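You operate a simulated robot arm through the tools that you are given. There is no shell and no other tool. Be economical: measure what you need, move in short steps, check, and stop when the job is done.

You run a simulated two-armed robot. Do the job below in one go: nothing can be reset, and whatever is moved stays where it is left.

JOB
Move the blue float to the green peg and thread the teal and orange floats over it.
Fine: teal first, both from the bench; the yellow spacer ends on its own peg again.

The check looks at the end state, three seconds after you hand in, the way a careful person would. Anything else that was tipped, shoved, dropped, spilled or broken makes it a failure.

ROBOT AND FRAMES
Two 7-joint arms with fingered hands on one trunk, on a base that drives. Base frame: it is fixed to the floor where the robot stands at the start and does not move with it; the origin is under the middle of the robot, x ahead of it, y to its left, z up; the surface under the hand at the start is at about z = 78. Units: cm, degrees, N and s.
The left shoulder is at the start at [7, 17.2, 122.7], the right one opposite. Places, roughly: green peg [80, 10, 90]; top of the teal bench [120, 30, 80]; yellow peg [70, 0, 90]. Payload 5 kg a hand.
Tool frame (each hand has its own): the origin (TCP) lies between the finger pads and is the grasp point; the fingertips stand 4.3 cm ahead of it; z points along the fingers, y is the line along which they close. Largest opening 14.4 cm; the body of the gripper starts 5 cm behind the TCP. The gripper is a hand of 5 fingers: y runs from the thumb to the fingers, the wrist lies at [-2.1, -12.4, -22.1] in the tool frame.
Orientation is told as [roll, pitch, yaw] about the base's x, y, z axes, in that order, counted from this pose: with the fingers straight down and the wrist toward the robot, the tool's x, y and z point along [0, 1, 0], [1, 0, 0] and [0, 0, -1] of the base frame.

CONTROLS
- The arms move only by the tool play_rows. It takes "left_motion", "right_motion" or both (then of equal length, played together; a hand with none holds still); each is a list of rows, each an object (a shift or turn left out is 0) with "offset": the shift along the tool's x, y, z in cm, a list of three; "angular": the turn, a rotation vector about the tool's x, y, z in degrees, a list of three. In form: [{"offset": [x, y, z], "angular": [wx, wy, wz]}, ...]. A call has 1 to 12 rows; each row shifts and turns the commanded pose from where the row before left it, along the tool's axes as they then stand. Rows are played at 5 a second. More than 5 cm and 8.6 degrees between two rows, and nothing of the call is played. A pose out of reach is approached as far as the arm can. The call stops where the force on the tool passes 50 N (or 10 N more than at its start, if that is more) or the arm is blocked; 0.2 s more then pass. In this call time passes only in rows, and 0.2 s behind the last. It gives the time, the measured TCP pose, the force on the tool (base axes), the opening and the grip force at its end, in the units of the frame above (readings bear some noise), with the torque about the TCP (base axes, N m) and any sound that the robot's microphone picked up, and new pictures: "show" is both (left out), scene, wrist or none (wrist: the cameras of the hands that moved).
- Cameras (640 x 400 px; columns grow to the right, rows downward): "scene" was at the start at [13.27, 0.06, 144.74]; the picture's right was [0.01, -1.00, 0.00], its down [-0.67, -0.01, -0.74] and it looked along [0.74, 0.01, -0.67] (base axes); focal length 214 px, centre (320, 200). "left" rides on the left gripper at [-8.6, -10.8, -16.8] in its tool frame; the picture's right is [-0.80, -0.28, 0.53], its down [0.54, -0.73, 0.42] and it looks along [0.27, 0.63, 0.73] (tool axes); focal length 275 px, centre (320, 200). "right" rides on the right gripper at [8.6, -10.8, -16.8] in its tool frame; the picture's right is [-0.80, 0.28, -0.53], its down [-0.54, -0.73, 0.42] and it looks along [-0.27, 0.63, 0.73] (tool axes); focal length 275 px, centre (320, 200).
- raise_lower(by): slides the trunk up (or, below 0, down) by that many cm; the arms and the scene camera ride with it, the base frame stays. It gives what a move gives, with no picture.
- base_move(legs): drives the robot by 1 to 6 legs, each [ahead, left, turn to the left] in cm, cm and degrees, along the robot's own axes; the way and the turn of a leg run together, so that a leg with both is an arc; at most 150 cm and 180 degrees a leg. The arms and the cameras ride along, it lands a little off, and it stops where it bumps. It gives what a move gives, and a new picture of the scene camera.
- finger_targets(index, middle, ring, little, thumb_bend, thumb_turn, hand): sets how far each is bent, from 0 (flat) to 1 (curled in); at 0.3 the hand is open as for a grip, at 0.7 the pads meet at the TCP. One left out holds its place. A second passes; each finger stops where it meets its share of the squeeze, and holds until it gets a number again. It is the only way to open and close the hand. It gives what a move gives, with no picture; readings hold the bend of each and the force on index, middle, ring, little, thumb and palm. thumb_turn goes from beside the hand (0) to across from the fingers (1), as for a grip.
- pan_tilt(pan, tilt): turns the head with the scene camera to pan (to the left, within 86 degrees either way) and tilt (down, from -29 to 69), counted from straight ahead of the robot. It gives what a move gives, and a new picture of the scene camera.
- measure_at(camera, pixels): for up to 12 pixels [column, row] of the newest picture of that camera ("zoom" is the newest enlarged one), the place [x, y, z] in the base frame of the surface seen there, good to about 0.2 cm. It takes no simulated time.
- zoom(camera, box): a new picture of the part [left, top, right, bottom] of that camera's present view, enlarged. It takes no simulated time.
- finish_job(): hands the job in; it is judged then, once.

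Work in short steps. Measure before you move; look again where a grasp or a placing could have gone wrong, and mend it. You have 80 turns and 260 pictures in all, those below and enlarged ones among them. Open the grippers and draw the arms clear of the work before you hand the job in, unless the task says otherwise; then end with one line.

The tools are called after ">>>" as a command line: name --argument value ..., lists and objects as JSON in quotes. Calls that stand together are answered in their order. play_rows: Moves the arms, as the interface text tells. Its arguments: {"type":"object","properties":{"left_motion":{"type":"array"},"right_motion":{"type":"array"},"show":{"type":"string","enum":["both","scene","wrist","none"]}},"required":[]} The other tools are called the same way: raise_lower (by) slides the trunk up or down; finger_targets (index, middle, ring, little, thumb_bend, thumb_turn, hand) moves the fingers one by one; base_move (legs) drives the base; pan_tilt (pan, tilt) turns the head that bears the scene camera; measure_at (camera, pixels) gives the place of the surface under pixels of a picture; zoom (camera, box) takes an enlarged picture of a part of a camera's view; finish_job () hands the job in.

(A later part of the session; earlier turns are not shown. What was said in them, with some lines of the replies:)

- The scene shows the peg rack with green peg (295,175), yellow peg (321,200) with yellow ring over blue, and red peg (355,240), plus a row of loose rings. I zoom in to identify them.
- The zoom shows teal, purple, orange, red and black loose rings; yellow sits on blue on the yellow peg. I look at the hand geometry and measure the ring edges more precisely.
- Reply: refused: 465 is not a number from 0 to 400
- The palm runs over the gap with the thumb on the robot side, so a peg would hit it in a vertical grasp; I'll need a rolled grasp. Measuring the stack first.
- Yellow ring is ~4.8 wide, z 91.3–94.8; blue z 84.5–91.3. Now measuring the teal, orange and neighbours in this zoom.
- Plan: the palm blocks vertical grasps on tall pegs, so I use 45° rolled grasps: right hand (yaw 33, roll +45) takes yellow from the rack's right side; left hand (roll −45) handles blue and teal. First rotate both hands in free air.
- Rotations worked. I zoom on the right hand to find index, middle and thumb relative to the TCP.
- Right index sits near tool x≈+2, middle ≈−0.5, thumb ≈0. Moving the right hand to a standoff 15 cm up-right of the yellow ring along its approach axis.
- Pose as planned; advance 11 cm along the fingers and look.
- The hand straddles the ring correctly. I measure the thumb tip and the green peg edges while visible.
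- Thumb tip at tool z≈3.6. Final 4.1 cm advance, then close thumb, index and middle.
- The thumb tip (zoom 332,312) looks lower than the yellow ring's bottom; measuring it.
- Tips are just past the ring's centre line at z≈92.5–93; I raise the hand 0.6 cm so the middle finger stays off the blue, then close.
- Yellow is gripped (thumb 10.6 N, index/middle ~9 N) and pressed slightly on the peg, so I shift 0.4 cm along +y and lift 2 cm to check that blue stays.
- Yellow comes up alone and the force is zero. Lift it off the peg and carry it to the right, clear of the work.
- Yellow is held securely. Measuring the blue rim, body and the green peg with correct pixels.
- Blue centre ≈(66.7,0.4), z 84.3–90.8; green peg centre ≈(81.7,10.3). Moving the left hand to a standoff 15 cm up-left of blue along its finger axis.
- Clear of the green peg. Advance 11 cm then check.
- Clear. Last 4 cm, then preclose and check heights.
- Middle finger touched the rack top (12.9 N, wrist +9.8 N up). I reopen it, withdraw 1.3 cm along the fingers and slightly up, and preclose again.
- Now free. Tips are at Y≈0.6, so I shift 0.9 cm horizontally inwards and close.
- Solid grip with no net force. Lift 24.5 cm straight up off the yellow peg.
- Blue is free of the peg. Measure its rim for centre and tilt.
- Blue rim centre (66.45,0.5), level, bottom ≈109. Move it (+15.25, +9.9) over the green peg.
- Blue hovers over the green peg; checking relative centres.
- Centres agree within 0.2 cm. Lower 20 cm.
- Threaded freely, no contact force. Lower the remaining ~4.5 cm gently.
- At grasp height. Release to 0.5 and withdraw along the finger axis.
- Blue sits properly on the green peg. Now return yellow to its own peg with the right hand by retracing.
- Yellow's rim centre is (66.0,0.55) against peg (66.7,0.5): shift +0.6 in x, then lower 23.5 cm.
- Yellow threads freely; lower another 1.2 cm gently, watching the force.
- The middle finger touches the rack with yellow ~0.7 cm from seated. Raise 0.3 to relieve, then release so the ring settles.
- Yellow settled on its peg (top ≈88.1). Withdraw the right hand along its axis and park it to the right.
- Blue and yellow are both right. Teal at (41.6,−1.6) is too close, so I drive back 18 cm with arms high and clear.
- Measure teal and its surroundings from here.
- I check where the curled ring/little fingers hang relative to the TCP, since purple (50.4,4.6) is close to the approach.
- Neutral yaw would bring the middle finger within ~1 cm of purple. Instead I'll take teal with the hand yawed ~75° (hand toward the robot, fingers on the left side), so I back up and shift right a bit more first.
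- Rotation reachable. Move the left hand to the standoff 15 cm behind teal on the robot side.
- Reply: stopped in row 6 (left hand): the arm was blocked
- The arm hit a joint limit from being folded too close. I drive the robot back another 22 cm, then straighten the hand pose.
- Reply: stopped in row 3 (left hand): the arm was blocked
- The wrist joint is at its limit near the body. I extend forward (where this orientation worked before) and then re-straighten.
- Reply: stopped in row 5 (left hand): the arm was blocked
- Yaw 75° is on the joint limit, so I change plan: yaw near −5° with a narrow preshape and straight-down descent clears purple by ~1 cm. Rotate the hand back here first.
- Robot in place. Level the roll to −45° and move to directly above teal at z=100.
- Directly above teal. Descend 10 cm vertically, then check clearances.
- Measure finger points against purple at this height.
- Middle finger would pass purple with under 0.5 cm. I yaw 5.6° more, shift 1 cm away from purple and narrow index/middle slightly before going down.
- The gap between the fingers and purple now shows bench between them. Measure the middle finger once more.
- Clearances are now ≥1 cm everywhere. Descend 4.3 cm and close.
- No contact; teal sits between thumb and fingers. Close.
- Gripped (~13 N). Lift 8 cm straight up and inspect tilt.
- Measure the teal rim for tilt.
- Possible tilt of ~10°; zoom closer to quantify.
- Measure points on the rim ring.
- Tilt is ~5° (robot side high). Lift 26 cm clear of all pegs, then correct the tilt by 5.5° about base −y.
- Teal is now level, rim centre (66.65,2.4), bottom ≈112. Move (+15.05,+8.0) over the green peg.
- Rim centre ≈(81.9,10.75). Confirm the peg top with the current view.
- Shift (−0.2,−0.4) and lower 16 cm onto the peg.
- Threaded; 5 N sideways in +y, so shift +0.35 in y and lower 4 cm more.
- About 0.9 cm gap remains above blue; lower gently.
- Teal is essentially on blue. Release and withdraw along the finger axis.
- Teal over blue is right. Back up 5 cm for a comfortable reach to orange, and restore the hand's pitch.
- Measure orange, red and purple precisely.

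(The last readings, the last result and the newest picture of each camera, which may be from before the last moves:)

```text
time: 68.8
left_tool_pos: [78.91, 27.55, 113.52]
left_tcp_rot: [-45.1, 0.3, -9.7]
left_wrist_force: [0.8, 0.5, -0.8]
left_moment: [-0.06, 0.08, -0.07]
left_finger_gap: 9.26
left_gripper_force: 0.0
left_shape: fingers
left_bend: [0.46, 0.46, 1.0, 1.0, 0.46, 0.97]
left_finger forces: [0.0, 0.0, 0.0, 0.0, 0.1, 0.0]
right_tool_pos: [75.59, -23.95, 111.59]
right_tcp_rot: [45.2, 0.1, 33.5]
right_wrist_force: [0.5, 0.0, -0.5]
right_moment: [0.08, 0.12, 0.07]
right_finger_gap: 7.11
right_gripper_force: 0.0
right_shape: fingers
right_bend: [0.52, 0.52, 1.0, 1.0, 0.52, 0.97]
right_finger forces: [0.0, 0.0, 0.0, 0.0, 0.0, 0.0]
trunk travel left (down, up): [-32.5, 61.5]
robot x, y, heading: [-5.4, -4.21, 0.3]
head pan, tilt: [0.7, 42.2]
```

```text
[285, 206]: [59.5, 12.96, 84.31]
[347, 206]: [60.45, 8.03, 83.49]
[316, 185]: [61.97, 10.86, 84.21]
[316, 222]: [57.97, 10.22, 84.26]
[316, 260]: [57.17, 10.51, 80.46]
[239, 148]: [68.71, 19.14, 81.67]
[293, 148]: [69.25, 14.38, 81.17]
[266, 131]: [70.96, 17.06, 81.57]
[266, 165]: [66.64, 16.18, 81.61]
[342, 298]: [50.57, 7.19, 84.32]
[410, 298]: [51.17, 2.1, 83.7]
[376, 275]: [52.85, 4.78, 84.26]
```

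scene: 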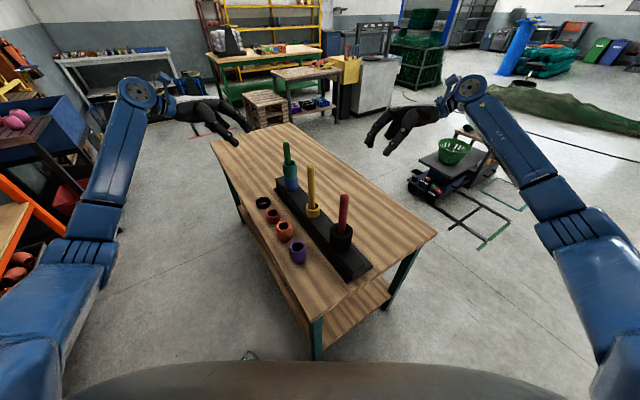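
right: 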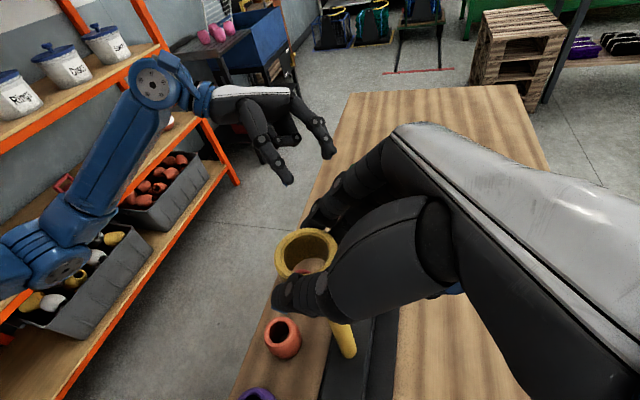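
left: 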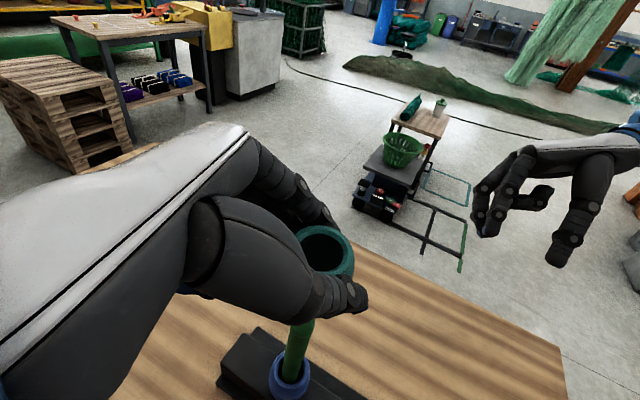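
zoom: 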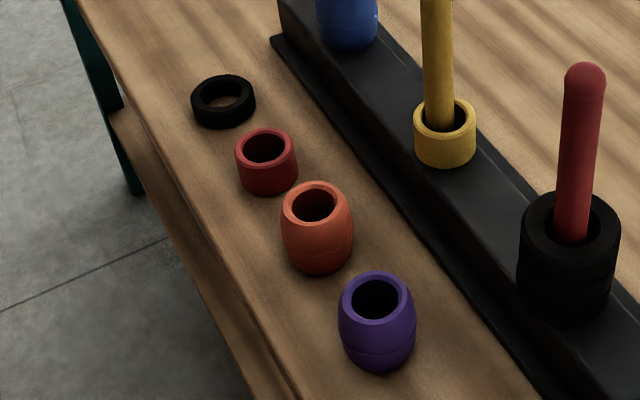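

Orange centre (59.9,10.5), red is lower (top 81.6). Preshape and move directly above orange at z=100.

>>> finger_targets --hand "left" --index 0.525 --middle 0.525 --thumb_bend 0.48

>>> play_rows --left_motion '[{"offset": [-0.53, -2.23, 3.26]}, {"offset": [-0.53, -2.23, 3.26]}, {"offset": [-0.53, -2.23, 3.26]}, {"offset": [-0.53, -2.23, 3.26]}, {"offset": [-0.53, -2.23, 3.26]}, {"offset": [-0.53, -2.23, 3.26]}, {"offset": [-0.53, -2.23, 3.26]}]' --show "wrist"

>>> zoom --camera "scene" --box '[220, 160, 340, 260]'

```text
time: 69.8
left_tool_pos: [78.68, 27.54, 113.77]
left_tcp_rot: [-45.1, 0.1, -9.9]
left_wrist_force: [0.4, 0.4, -0.1]
left_moment: [0.01, 0.02, -0.02]
left_finger_gap: 7.9
left_gripper_force: 0.1
left_shape: fingers
left_bend: [0.52, 0.52, 1.0, 1.0, 0.48, 0.97]
left_finger forces: [0.0, 0.0, 0.0, 0.0, 0.1, 0.0]
right_tool_pos: [75.29, -23.92, 112.0]
right_tcp_rot: [45.1, 0.0, 33.3]
right_wrist_force: [-0.1, -0.5, -0.7]
right_moment: [0.02, -0.01, -0.01]
right_finger_gap: 7.12
right_gripper_force: 0.1
right_shape: fingers
right_bend: [0.52, 0.52, 1.0, 1.0, 0.52, 0.97]
right_finger forces: [0.1, 0.1, 0.1, 0.1, 0.0, 0.0]
trunk travel left (down, up): [-32.5, 61.5]
robot x, y, heading: [-5.78, -3.74, 0.2]
head pan, tilt: [0.7, 42.2]
```

```text
time: 71.4
left_tool_pos: [59.76, 11.6, 100.54]
left_tcp_rot: [-44.9, 0.0, -9.8]
left_wrist_force: [0.0, -0.9, 0.8]
left_moment: [0.04, 0.01, 0.01]
left_finger_gap: 7.91
left_gripper_force: 0.0
left_shape: fingers
left_bend: [0.52, 0.52, 1.0, 1.0, 0.48, 0.97]
left_finger forces: [0.0, 0.0, 0.0, 0.0, 0.0, 0.0]
right_tool_pos: [75.23, -23.93, 111.99]
right_tcp_rot: [45.0, 0.0, 33.5]
right_wrist_force: [0.1, -0.7, 0.3]
right_moment: [-0.02, 0.03, 0.0]
right_finger_gap: 7.12
right_gripper_force: 0.1
right_shape: fingers
right_bend: [0.52, 0.52, 1.0, 1.0, 0.52, 0.97]
right_finger forces: [0.1, 0.1, 0.0, 0.0, 0.0, 0.0]
trunk travel left (down, up): [-32.5, 61.5]
robot x, y, heading: [-5.46, -3.95, 0.3]
head pan, tilt: [0.7, 42.2]
```

left: 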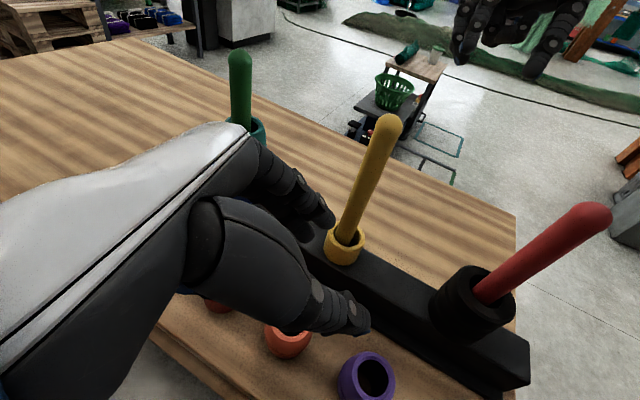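

```text
4.00 times, centred on (280, 210) of scene
```

zoom: 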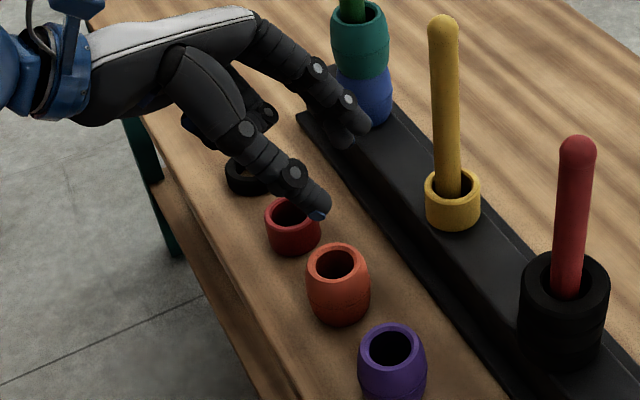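

Adjust +0.6 in x and descend 12 cm, then check.

>>> play_rows --left_motion '[{"offset": [0.14, 0.62, -0.14]}, {"offset": [2.83, 0, 2.83]}, {"offset": [2.83, 0, 2.83]}, {"offset": [2.83, 0, 2.83]}]' --show "none"

>>> zoom --camera "scene" --box '[250, 190, 330, 255]'

```text
time: 72.4
left_tool_pos: [60.41, 11.85, 88.43]
left_tcp_rot: [-45.1, 0.1, -9.8]
left_wrist_force: [0.8, 0.6, 1.2]
left_moment: [0.02, 0.01, -0.03]
left_finger_gap: 7.88
left_gripper_force: 0.0
left_shape: fingers
left_bend: [0.52, 0.52, 1.0, 1.0, 0.48, 0.98]
left_finger forces: [0.0, 0.0, 0.1, 0.0, 0.0, 0.1]
right_tool_pos: [75.26, -23.81, 112.07]
right_tcp_rot: [45.0, -0.1, 33.4]
right_wrist_force: [-0.6, -0.3, 0.5]
right_moment: [-0.02, -0.02, 0.04]
right_finger_gap: 7.06
right_gripper_force: 0.0
right_shape: fingers
right_bend: [0.52, 0.52, 1.0, 1.0, 0.52, 0.97]
right_finger forces: [0.0, 0.0, 0.1, 0.0, 0.0, 0.0]
trunk travel left (down, up): [-32.5, 61.5]
robot x, y, heading: [-5.95, -3.7, 0.4]
head pan, tilt: [0.7, 42.2]
```

```text
6.15 times, centred on (290, 222) of scene
```

zoom: 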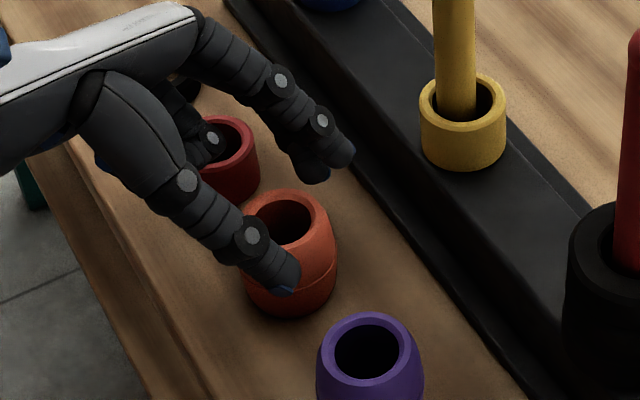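

Geometry matches the teal grasp; red lies below the curled fingers. Descend 4 cm and close.

>>> play_rows --left_motion '[{"offset": [1.0, 0, 1.1]}, {"offset": [0.9, 0, 1.0]}, {"offset": [0.8, 0, 0.9]}]' --show "none"

>>> finger_targets --hand "left" --index 0.66 --middle 0.66 --thumb_bend 0.66

>>> zoom --camera "scene" --box '[250, 190, 330, 255]'

```text
time: 73.2
left_tool_pos: [60.48, 11.68, 84.34]
left_tcp_rot: [-45.0, 0.2, -9.8]
left_wrist_force: [0.3, -0.1, 0.6]
left_moment: [0.0, -0.01, -0.04]
left_finger_gap: 7.87
left_gripper_force: 0.1
left_shape: fingers
left_bend: [0.52, 0.52, 1.0, 1.0, 0.48, 0.98]
left_finger forces: [0.1, 0.0, 0.1, 0.1, 0.0, 0.0]
right_tool_pos: [75.22, -23.95, 111.98]
right_tcp_rot: [45.0, 0.1, 33.3]
right_wrist_force: [0.3, -0.4, -0.3]
right_moment: [-0.02, 0.02, 0.01]
right_finger_gap: 7.09
right_gripper_force: 0.1
right_shape: fingers
right_bend: [0.52, 0.52, 1.0, 1.0, 0.52, 0.97]
right_finger forces: [0.0, 0.0, 0.0, 0.0, 0.0, 0.0]
trunk travel left (down, up): [-32.5, 61.5]
robot x, y, heading: [-5.63, -4.28, 0.4]
head pan, tilt: [0.7, 42.2]
```

```text
time: 74.2
left_tool_pos: [60.52, 11.6, 84.37]
left_tcp_rot: [-45.1, 0.1, -9.8]
left_wrist_force: [1.1, -0.8, 1.5]
left_moment: [0.0, -0.05, 0.01]
left_finger_gap: 4.59
left_gripper_force: 12.8
left_shape: fingers
left_bend: [0.62, 0.6, 1.0, 1.0, 0.59, 0.96]
left_finger forces: [5.8, 7.6, 0.0, 0.0, 12.8, 0.0]
right_tool_pos: [75.33, -23.98, 112.02]
right_tcp_rot: [45.0, 0.0, 33.5]
right_wrist_force: [-0.1, -0.7, 0.6]
right_moment: [0.0, -0.01, 0.0]
right_finger_gap: 7.11
right_gripper_force: 0.1
right_shape: fingers
right_bend: [0.52, 0.52, 1.0, 1.0, 0.52, 0.97]
right_finger forces: [0.0, 0.0, 0.0, 0.0, 0.0, 0.0]
trunk travel left (down, up): [-32.5, 61.5]
robot x, y, heading: [-5.49, -4.04, 0.1]
head pan, tilt: [0.7, 42.2]
```

```text
6.15 times, centred on (290, 222) of scene
```

zoom: 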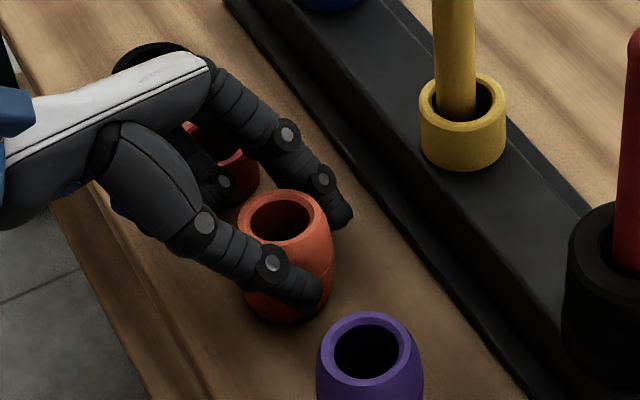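

Good grip. Lift 33 cm straight up, then measure the rim for level.

>>> play_rows --left_motion '[{"offset": [-1.4, 0, -1.4]}, {"offset": [-2.83, 0, -2.83]}, {"offset": [-2.83, 0, -2.83]}, {"offset": [-2.83, 0, -2.83]}, {"offset": [-2.83, 0, -2.83]}, {"offset": [-2.83, 0, -2.83]}, {"offset": [-2.83, 0, -2.83]}, {"offset": [-2.83, 0, -2.83]}, {"offset": [-2.4, 0, -2.4]}]' --show "scene"

>>> zoom --camera "left" --box '[260, 200, 400, 330]'

>>> measure_at --camera "zoom" --pixels '[[235, 110], [265, 95], [300, 92], [340, 108], [365, 135], [378, 170], [365, 205], [335, 222]]'

```text
time: 76.2
left_tool_pos: [60.43, 11.36, 117.96]
left_tcp_rot: [-45.0, 0.1, -9.8]
left_wrist_force: [-0.9, -0.3, -0.7]
left_moment: [0.02, -0.03, 0.02]
left_finger_gap: 4.51
left_gripper_force: 11.8
left_shape: fingers
left_bend: [0.62, 0.6, 1.0, 1.0, 0.6, 0.96]
left_finger forces: [5.6, 7.4, 0.0, 0.0, 12.4, 0.0]
right_tool_pos: [75.3, -23.91, 111.97]
right_tcp_rot: [45.0, 0.0, 33.5]
right_wrist_force: [-0.7, 1.0, -0.3]
right_moment: [0.0, -0.01, -0.04]
right_finger_gap: 7.12
right_gripper_force: 0.0
right_shape: fingers
right_bend: [0.52, 0.52, 1.0, 1.0, 0.52, 0.97]
right_finger forces: [0.1, 0.0, 0.0, 0.0, 0.0, 0.1]
trunk travel left (down, up): [-32.5, 61.5]
robot x, y, heading: [-5.71, -4.02, 0.5]
head pan, tilt: [0.7, 42.2]
```

scene: 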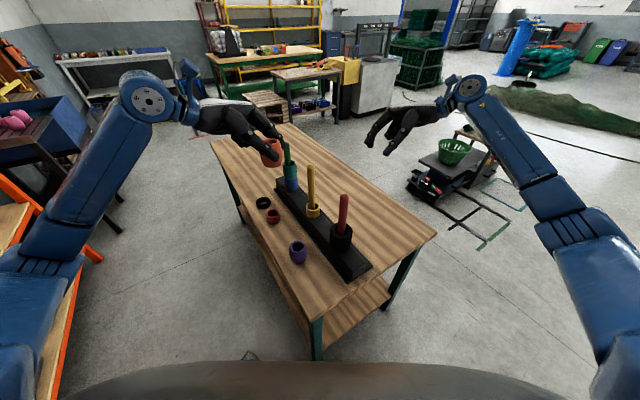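

```text
3.08 times, centred on (330, 265) of left
```

zoom: 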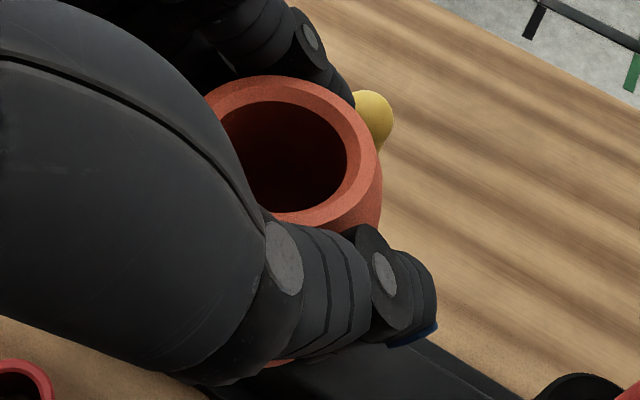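

```text
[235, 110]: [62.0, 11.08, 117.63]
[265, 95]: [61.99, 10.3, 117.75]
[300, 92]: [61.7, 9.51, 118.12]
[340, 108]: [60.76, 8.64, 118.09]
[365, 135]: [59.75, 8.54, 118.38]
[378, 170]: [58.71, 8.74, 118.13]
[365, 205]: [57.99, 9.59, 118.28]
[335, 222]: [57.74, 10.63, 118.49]
```

Tilt ~8°. Correct by rotating −8° about base y and remeasure.

>>> play_rows --left_motion '[{"angular": [-5.6, 0, 5.6]}]' --show "wrist"

>>> zoom --camera "left" --box '[260, 200, 400, 330]'

>>> measure_at --camera "zoom" --pixels '[[225, 105], [255, 90], [290, 88], [330, 105], [355, 135], [365, 165], [355, 195], [325, 215]]'

```text
time: 76.6
left_tool_pos: [60.42, 11.58, 117.94]
left_tcp_rot: [-45.2, -7.9, -9.8]
left_wrist_force: [-0.2, -0.6, -0.2]
left_moment: [0.02, 0.0, 0.03]
left_finger_gap: 4.49
left_gripper_force: 12.0
left_shape: fingers
left_bend: [0.62, 0.6, 1.0, 1.0, 0.6, 0.96]
left_finger forces: [5.5, 7.3, 0.0, 0.0, 12.5, 0.1]
right_tool_pos: [75.14, -23.82, 112.09]
right_tcp_rot: [45.1, 0.0, 33.4]
right_wrist_force: [0.0, -1.0, 0.2]
right_moment: [-0.04, -0.06, 0.03]
right_finger_gap: 7.12
right_gripper_force: 0.1
right_shape: fingers
right_bend: [0.52, 0.52, 1.0, 1.0, 0.52, 0.97]
right_finger forces: [0.1, 0.1, 0.0, 0.0, 0.0, 0.0]
trunk travel left (down, up): [-32.5, 61.5]
robot x, y, heading: [-5.23, -3.81, 0.5]
head pan, tilt: [0.7, 42.2]
```

left: 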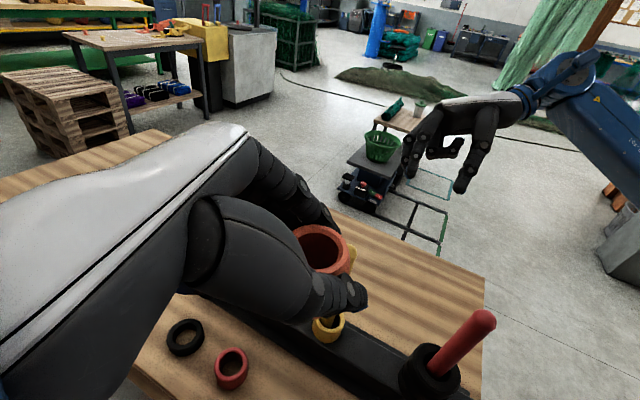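

```text
3.08 times, centred on (330, 265) of left
```

zoom: 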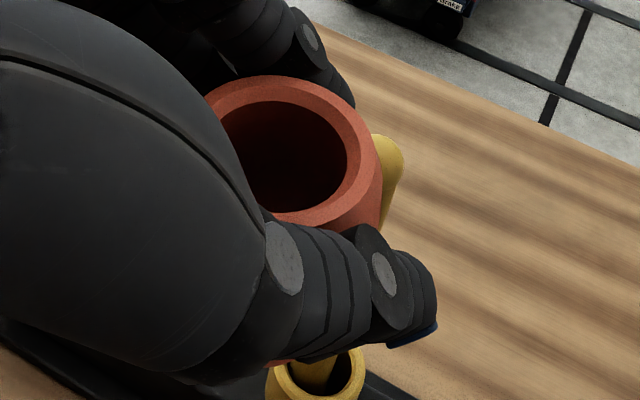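

```text
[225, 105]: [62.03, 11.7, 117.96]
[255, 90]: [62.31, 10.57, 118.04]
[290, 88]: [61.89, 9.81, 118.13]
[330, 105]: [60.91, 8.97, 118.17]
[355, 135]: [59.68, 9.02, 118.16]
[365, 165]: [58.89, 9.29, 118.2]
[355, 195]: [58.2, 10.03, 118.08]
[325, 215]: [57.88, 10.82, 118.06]
```

Level now, centre (60.1,11.05). Move (+21.65,−0.4) over the green peg.

>>> play_rows --left_motion '[{"offset": [0.882, 4.24, -0.05]}, {"offset": [0.882, 4.24, -0.05]}, {"offset": [0.882, 4.24, -0.05]}, {"offset": [0.882, 4.24, -0.05]}, {"offset": [0.882, 4.24, -0.05]}]' --show "wrist"

>>> zoom --camera "left" --box '[260, 200, 400, 330]'

>>> measure_at --camera "zoom" --pixels '[[225, 105], [255, 90], [290, 88], [330, 105], [355, 135], [365, 165], [355, 195], [325, 215]]'

>>> zoom --camera "scene" --box '[240, 100, 350, 190]'

```text
time: 77.8
left_tool_pos: [82.49, 11.2, 117.31]
left_tcp_rot: [-45.0, -7.8, -9.8]
left_wrist_force: [-0.7, 0.9, -1.5]
left_moment: [-0.08, 0.02, -0.05]
left_finger_gap: 4.5
left_gripper_force: 12.0
left_shape: fingers
left_bend: [0.62, 0.6, 1.0, 1.0, 0.6, 0.96]
left_finger forces: [5.5, 7.3, 0.1, 0.0, 12.5, 0.0]
right_tool_pos: [75.24, -24.04, 111.88]
right_tcp_rot: [45.1, 0.1, 33.5]
right_wrist_force: [0.3, -0.5, -0.8]
right_moment: [0.03, 0.04, 0.0]
right_finger_gap: 7.1
right_gripper_force: 0.1
right_shape: fingers
right_bend: [0.52, 0.52, 1.0, 1.0, 0.52, 0.97]
right_finger forces: [0.1, 0.0, 0.0, 0.0, 0.0, 0.0]
trunk travel left (down, up): [-32.5, 61.5]
robot x, y, heading: [-5.9, -3.81, 1.0]
head pan, tilt: [0.7, 42.2]
```

left: 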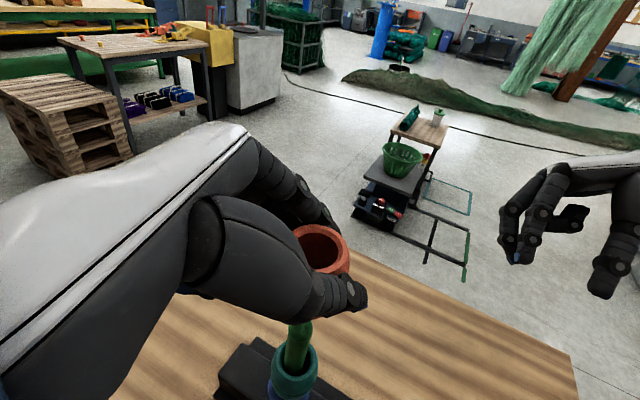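

```text
3.08 times, centred on (330, 265) of left
```

zoom: 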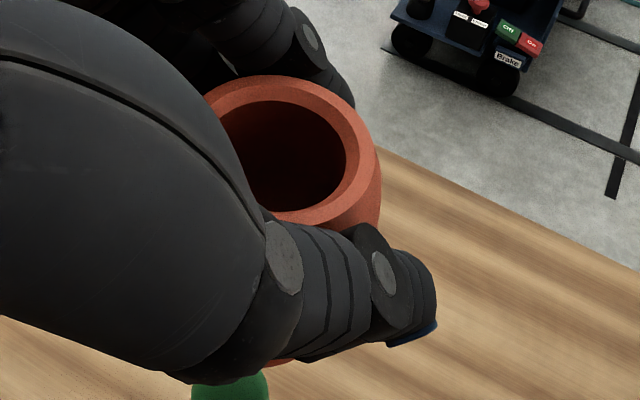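

```text
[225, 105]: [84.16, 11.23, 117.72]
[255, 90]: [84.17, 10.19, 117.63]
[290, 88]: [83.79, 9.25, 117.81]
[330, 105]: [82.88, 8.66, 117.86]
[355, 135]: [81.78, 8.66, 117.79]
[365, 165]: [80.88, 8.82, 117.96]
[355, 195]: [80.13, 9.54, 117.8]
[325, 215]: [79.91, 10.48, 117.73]
```

```text
4.44 times, centred on (295, 145) of scene
```

zoom: 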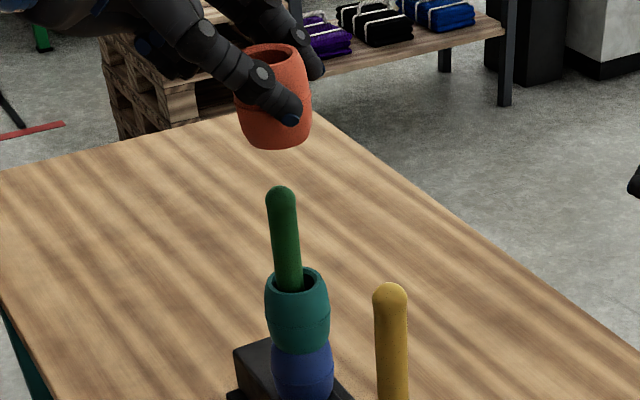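

Shift −0.3 in x and lower 9.5 cm over the peg.

>>> play_rows --left_motion '[{"offset": [-0.06, -0.29, 0]}, {"offset": [2.45, -0.48, 2.45]}, {"offset": [2.1, -0.41, 2.1]}, {"offset": [2.1, -0.41, 2.1]}]' --show "none"

>>> zoom --camera "scene" --box '[260, 130, 340, 200]'

```text
time: 78.8
left_tool_pos: [82.22, 10.89, 108.08]
left_tcp_rot: [-45.2, -7.9, -9.6]
left_wrist_force: [-0.4, 0.8, -0.1]
left_moment: [0.02, 0.01, -0.01]
left_finger_gap: 4.46
left_gripper_force: 11.9
left_shape: fingers
left_bend: [0.62, 0.6, 1.0, 1.0, 0.6, 0.96]
left_finger forces: [5.3, 6.9, 0.0, 0.0, 12.3, 0.0]
right_tool_pos: [75.27, -23.97, 111.94]
right_tcp_rot: [45.1, 0.2, 33.4]
right_wrist_force: [0.8, -0.6, 0.1]
right_moment: [0.01, 0.03, 0.01]
right_finger_gap: 7.11
right_gripper_force: 0.1
right_shape: fingers
right_bend: [0.52, 0.52, 1.0, 1.0, 0.52, 0.97]
right_finger forces: [0.0, 0.0, 0.2, 0.0, 0.0, 0.0]
trunk travel left (down, up): [-32.5, 61.5]
robot x, y, heading: [-5.73, -3.92, 0.4]
head pan, tilt: [0.7, 42.2]
```

```text
5.71 times, centred on (300, 165) of scene
```

zoom: 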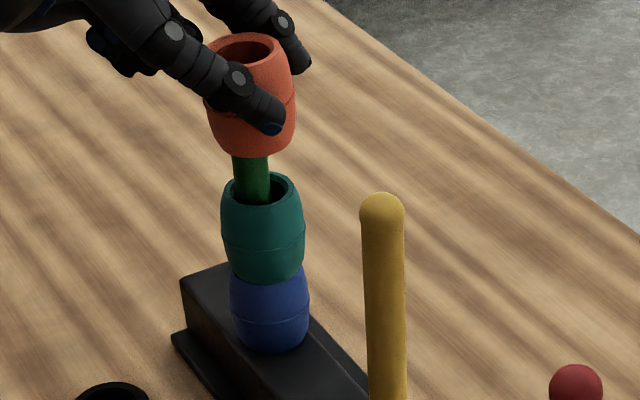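

Threading without force. Lower 4 cm more.

>>> play_rows --left_motion '[{"offset": [1.4, -0.27, 1.4]}, {"offset": [1.05, -0.2, 1.05]}, {"offset": [0.35, -0.07, 0.35]}]' --show "none"

>>> zoom --camera "scene" --box '[260, 130, 340, 200]'

```text
time: 79.6
left_tool_pos: [82.03, 10.91, 104.17]
left_tcp_rot: [-45.0, -7.9, -9.8]
left_wrist_force: [-0.1, 0.0, -0.6]
left_moment: [0.0, -0.02, 0.0]
left_finger_gap: 4.44
left_gripper_force: 12.1
left_shape: fingers
left_bend: [0.62, 0.6, 1.0, 1.0, 0.6, 0.96]
left_finger forces: [5.5, 7.4, 0.1, 0.0, 11.7, 0.0]
right_tool_pos: [75.25, -24.0, 111.89]
right_tcp_rot: [45.0, 0.0, 33.4]
right_wrist_force: [0.4, 0.4, -0.1]
right_moment: [0.01, -0.01, 0.02]
right_finger_gap: 7.12
right_gripper_force: 0.0
right_shape: fingers
right_bend: [0.52, 0.52, 1.0, 1.0, 0.52, 0.97]
right_finger forces: [0.0, 0.0, 0.0, 0.0, 0.1, 0.0]
trunk travel left (down, up): [-32.5, 61.5]
robot x, y, heading: [-5.68, -3.97, 0.6]
head pan, tilt: [0.7, 42.2]
```

```text
5.71 times, centred on (300, 165) of scene
```

zoom: 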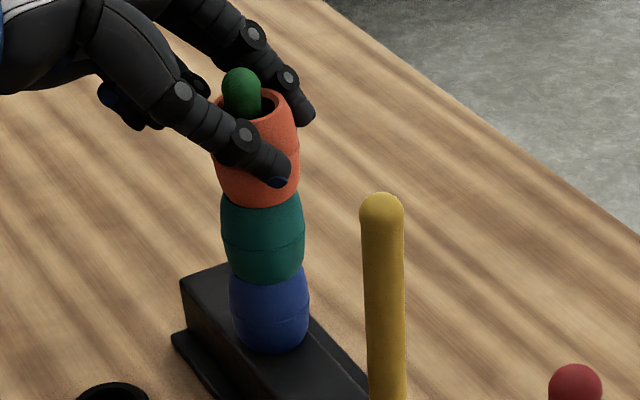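

Nearly seated; lower another 0.6 cm watching force.

>>> play_rows --left_motion '[{"offset": [0.21, -0.04, 0.21]}, {"offset": [0.18, -0.04, 0.18]}]' --show "none"

>>> finger_targets --hand "left" --index 0.46 --middle 0.46 --thumb_bend 0.46

>>> zoom --camera "scene" --box '[260, 130, 340, 200]'

```text
time: 80.2
left_tool_pos: [82.09, 10.98, 103.93]
left_tcp_rot: [-45.2, -8.0, -9.8]
left_wrist_force: [0.4, -1.9, 8.7]
left_moment: [-0.1, -0.07, -0.04]
left_finger_gap: 4.44
left_gripper_force: 13.5
left_shape: fingers
left_bend: [0.62, 0.6, 1.0, 1.0, 0.6, 0.96]
left_finger forces: [7.2, 7.6, 0.0, 0.0, 12.7, 0.0]
right_tool_pos: [75.19, -23.94, 111.98]
right_tcp_rot: [45.0, 0.0, 33.4]
right_wrist_force: [-0.3, 0.7, -0.5]
right_moment: [0.02, 0.01, -0.01]
right_finger_gap: 7.14
right_gripper_force: 0.1
right_shape: fingers
right_bend: [0.52, 0.52, 1.0, 1.0, 0.52, 0.97]
right_finger forces: [0.0, 0.0, 0.1, 0.0, 0.0, 0.0]
trunk travel left (down, up): [-32.5, 61.5]
robot x, y, heading: [-5.19, -3.8, 0.4]
head pan, tilt: [0.7, 42.2]
```

```text
time: 81.2
left_tool_pos: [82.12, 11.11, 103.5]
left_tcp_rot: [-45.2, -7.7, -9.9]
left_wrist_force: [-1.2, -0.2, 0.5]
left_moment: [0.04, 0.0, -0.02]
left_finger_gap: 9.23
left_gripper_force: 0.1
left_shape: fingers
left_bend: [0.46, 0.46, 1.0, 1.0, 0.46, 0.97]
left_finger forces: [0.0, 0.0, 0.1, 0.0, 0.0, 0.0]
right_tool_pos: [75.21, -23.99, 111.92]
right_tcp_rot: [45.0, 0.0, 33.4]
right_wrist_force: [0.1, 0.1, -0.4]
right_moment: [0.0, 0.03, 0.04]
right_finger_gap: 7.09
right_gripper_force: 0.0
right_shape: fingers
right_bend: [0.52, 0.52, 1.0, 1.0, 0.52, 0.97]
right_finger forces: [0.0, 0.0, 0.0, 0.1, 0.1, 0.0]
trunk travel left (down, up): [-32.5, 61.5]
robot x, y, heading: [-4.94, -4.26, 0.5]
head pan, tilt: [0.7, 42.2]
```

```text
5.71 times, centred on (300, 165) of scene
```

zoom: 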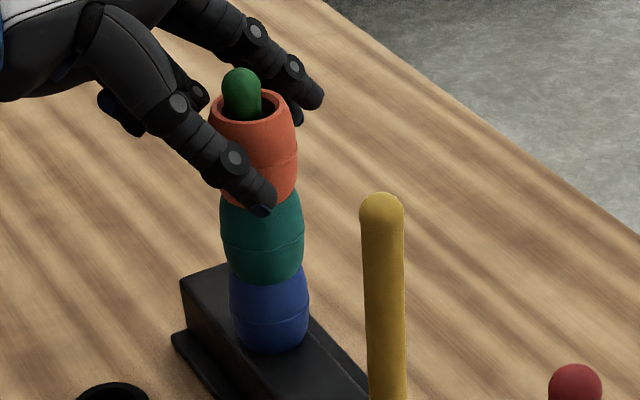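

Orange is seated and released. Withdraw along the finger axis, up and to the left, and open the hands.

>>> play_rows --left_motion '[{"offset": [0, 0, -1.5]}, {"offset": [0, 0, -3.5]}, {"offset": [0, 0, -4.5]}, {"offset": [0, 0, -4.5]}, {"offset": [0, 0, -4.5]}, {"offset": [0, 0, -4.5]}]' --right_motion '[{"offset": [0, 0, -1]}, {"offset": [0, 0, -2]}, {"offset": [0, 0, -2]}, {"offset": [0, 0, -2]}, {"offset": [0, 0, -2]}, {"offset": [0, 0, -2]}]' --show "scene"

>>> finger_targets --hand "left" --index 0.3 --middle 0.3 --ring 0.3 --little 0.3 --thumb_bend 0.3

>>> finger_targets --hand "right" --index 0.3 --middle 0.3 --ring 0.3 --little 0.3 --thumb_bend 0.3

>>> zoom --camera "scene" --box '[230, 130, 390, 280]'

```text
time: 82.6
left_tool_pos: [82.41, 27.41, 119.43]
left_tcp_rot: [-45.1, -7.7, -9.9]
left_wrist_force: [-0.1, -0.4, 0.5]
left_moment: [0.01, 0.0, 0.03]
left_finger_gap: 9.25
left_gripper_force: 0.1
left_shape: fingers
left_bend: [0.46, 0.46, 1.0, 1.0, 0.46, 0.97]
left_finger forces: [0.0, 0.0, 0.0, 0.1, 0.0, 0.1]
right_tool_pos: [78.86, -29.77, 119.02]
right_tcp_rot: [45.1, 0.2, 33.4]
right_wrist_force: [0.5, 1.0, -0.3]
right_moment: [-0.02, 0.02, -0.01]
right_finger_gap: 7.1
right_gripper_force: 0.0
right_shape: fingers
right_bend: [0.52, 0.52, 1.0, 1.0, 0.52, 0.97]
right_finger forces: [0.0, 0.0, 0.1, 0.0, 0.1, 0.0]
right hand out of reach, approached as far as the arm can: row 6
trunk travel left (down, up): [-32.5, 61.5]
robot x, y, heading: [-5.81, -4.05, 0.2]
head pan, tilt: [0.7, 42.2]
```

scene: 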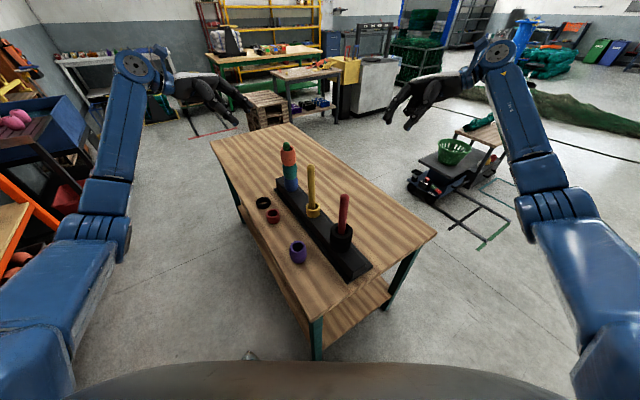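

```text
time: 83.6
left_tool_pos: [82.6, 27.47, 119.64]
left_tcp_rot: [-45.0, -7.8, -9.8]
left_wrist_force: [0.0, -0.3, 0.6]
left_moment: [0.02, -0.01, 0.0]
left_finger_gap: 14.88
left_gripper_force: 0.0
left_shape: fingers
left_bend: [0.3, 0.3, 0.3, 0.3, 0.3, 0.97]
left_finger forces: [0.1, 0.1, 0.0, 0.1, 0.1, 0.0]
right_tool_pos: [78.97, -29.6, 119.05]
right_tcp_rot: [45.1, 0.1, 33.4]
right_wrist_force: [-0.6, -0.2, 0.3]
right_moment: [0.0, 0.02, -0.01]
right_finger_gap: 7.1
right_gripper_force: 0.0
right_shape: fingers
right_bend: [0.52, 0.52, 1.0, 1.0, 0.52, 0.97]
right_finger forces: [0.0, 0.1, 0.0, 0.0, 0.0, 0.0]
trunk travel left (down, up): [-32.5, 61.5]
robot x, y, heading: [-5.12, -4.28, 0.5]
head pan, tilt: [0.7, 42.2]
```

```text
time: 84.6
left_tool_pos: [82.63, 27.5, 119.61]
left_tcp_rot: [-45.1, -7.8, -9.8]
left_wrist_force: [-0.1, 0.1, 0.3]
left_moment: [0.0, 0.02, 0.0]
left_finger_gap: 14.91
left_gripper_force: 0.0
left_shape: fingers
left_bend: [0.3, 0.3, 0.3, 0.3, 0.3, 0.97]
left_finger forces: [0.0, 0.0, 0.1, 0.1, 0.0, 0.0]
right_tool_pos: [78.9, -29.58, 119.2]
right_tcp_rot: [45.1, 0.1, 33.2]
right_wrist_force: [-0.6, 0.4, -0.2]
right_moment: [0.0, -0.02, 0.06]
right_finger_gap: 14.91
right_gripper_force: 0.0
right_shape: fingers
right_bend: [0.3, 0.3, 0.3, 0.3, 0.3, 0.97]
right_finger forces: [0.0, 0.0, 0.0, 0.1, 0.0, 0.0]
trunk travel left (down, up): [-32.5, 61.5]
robot x, y, heading: [-5.34, -3.58, 0.4]
head pan, tilt: [0.7, 42.2]
```

```text
2.67 times, centred on (310, 205) of scene
```

zoom: 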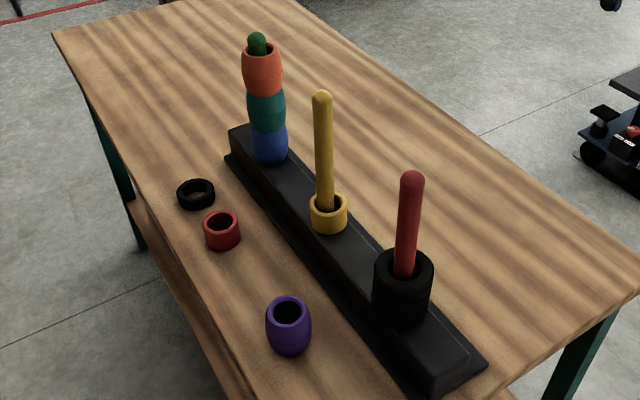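

The stack is blue, teal, orange on the green peg, and yellow is on its own peg. The other pieces are where they started and both hands are open and clear, so I hand in.

>>> finish_job

```text
The job is handed in.
```

The green peg now holds the blue float at the bottom, then teal, then orange; the yellow spacer is back on its own peg, and I saw nothing else out of place in the last view.
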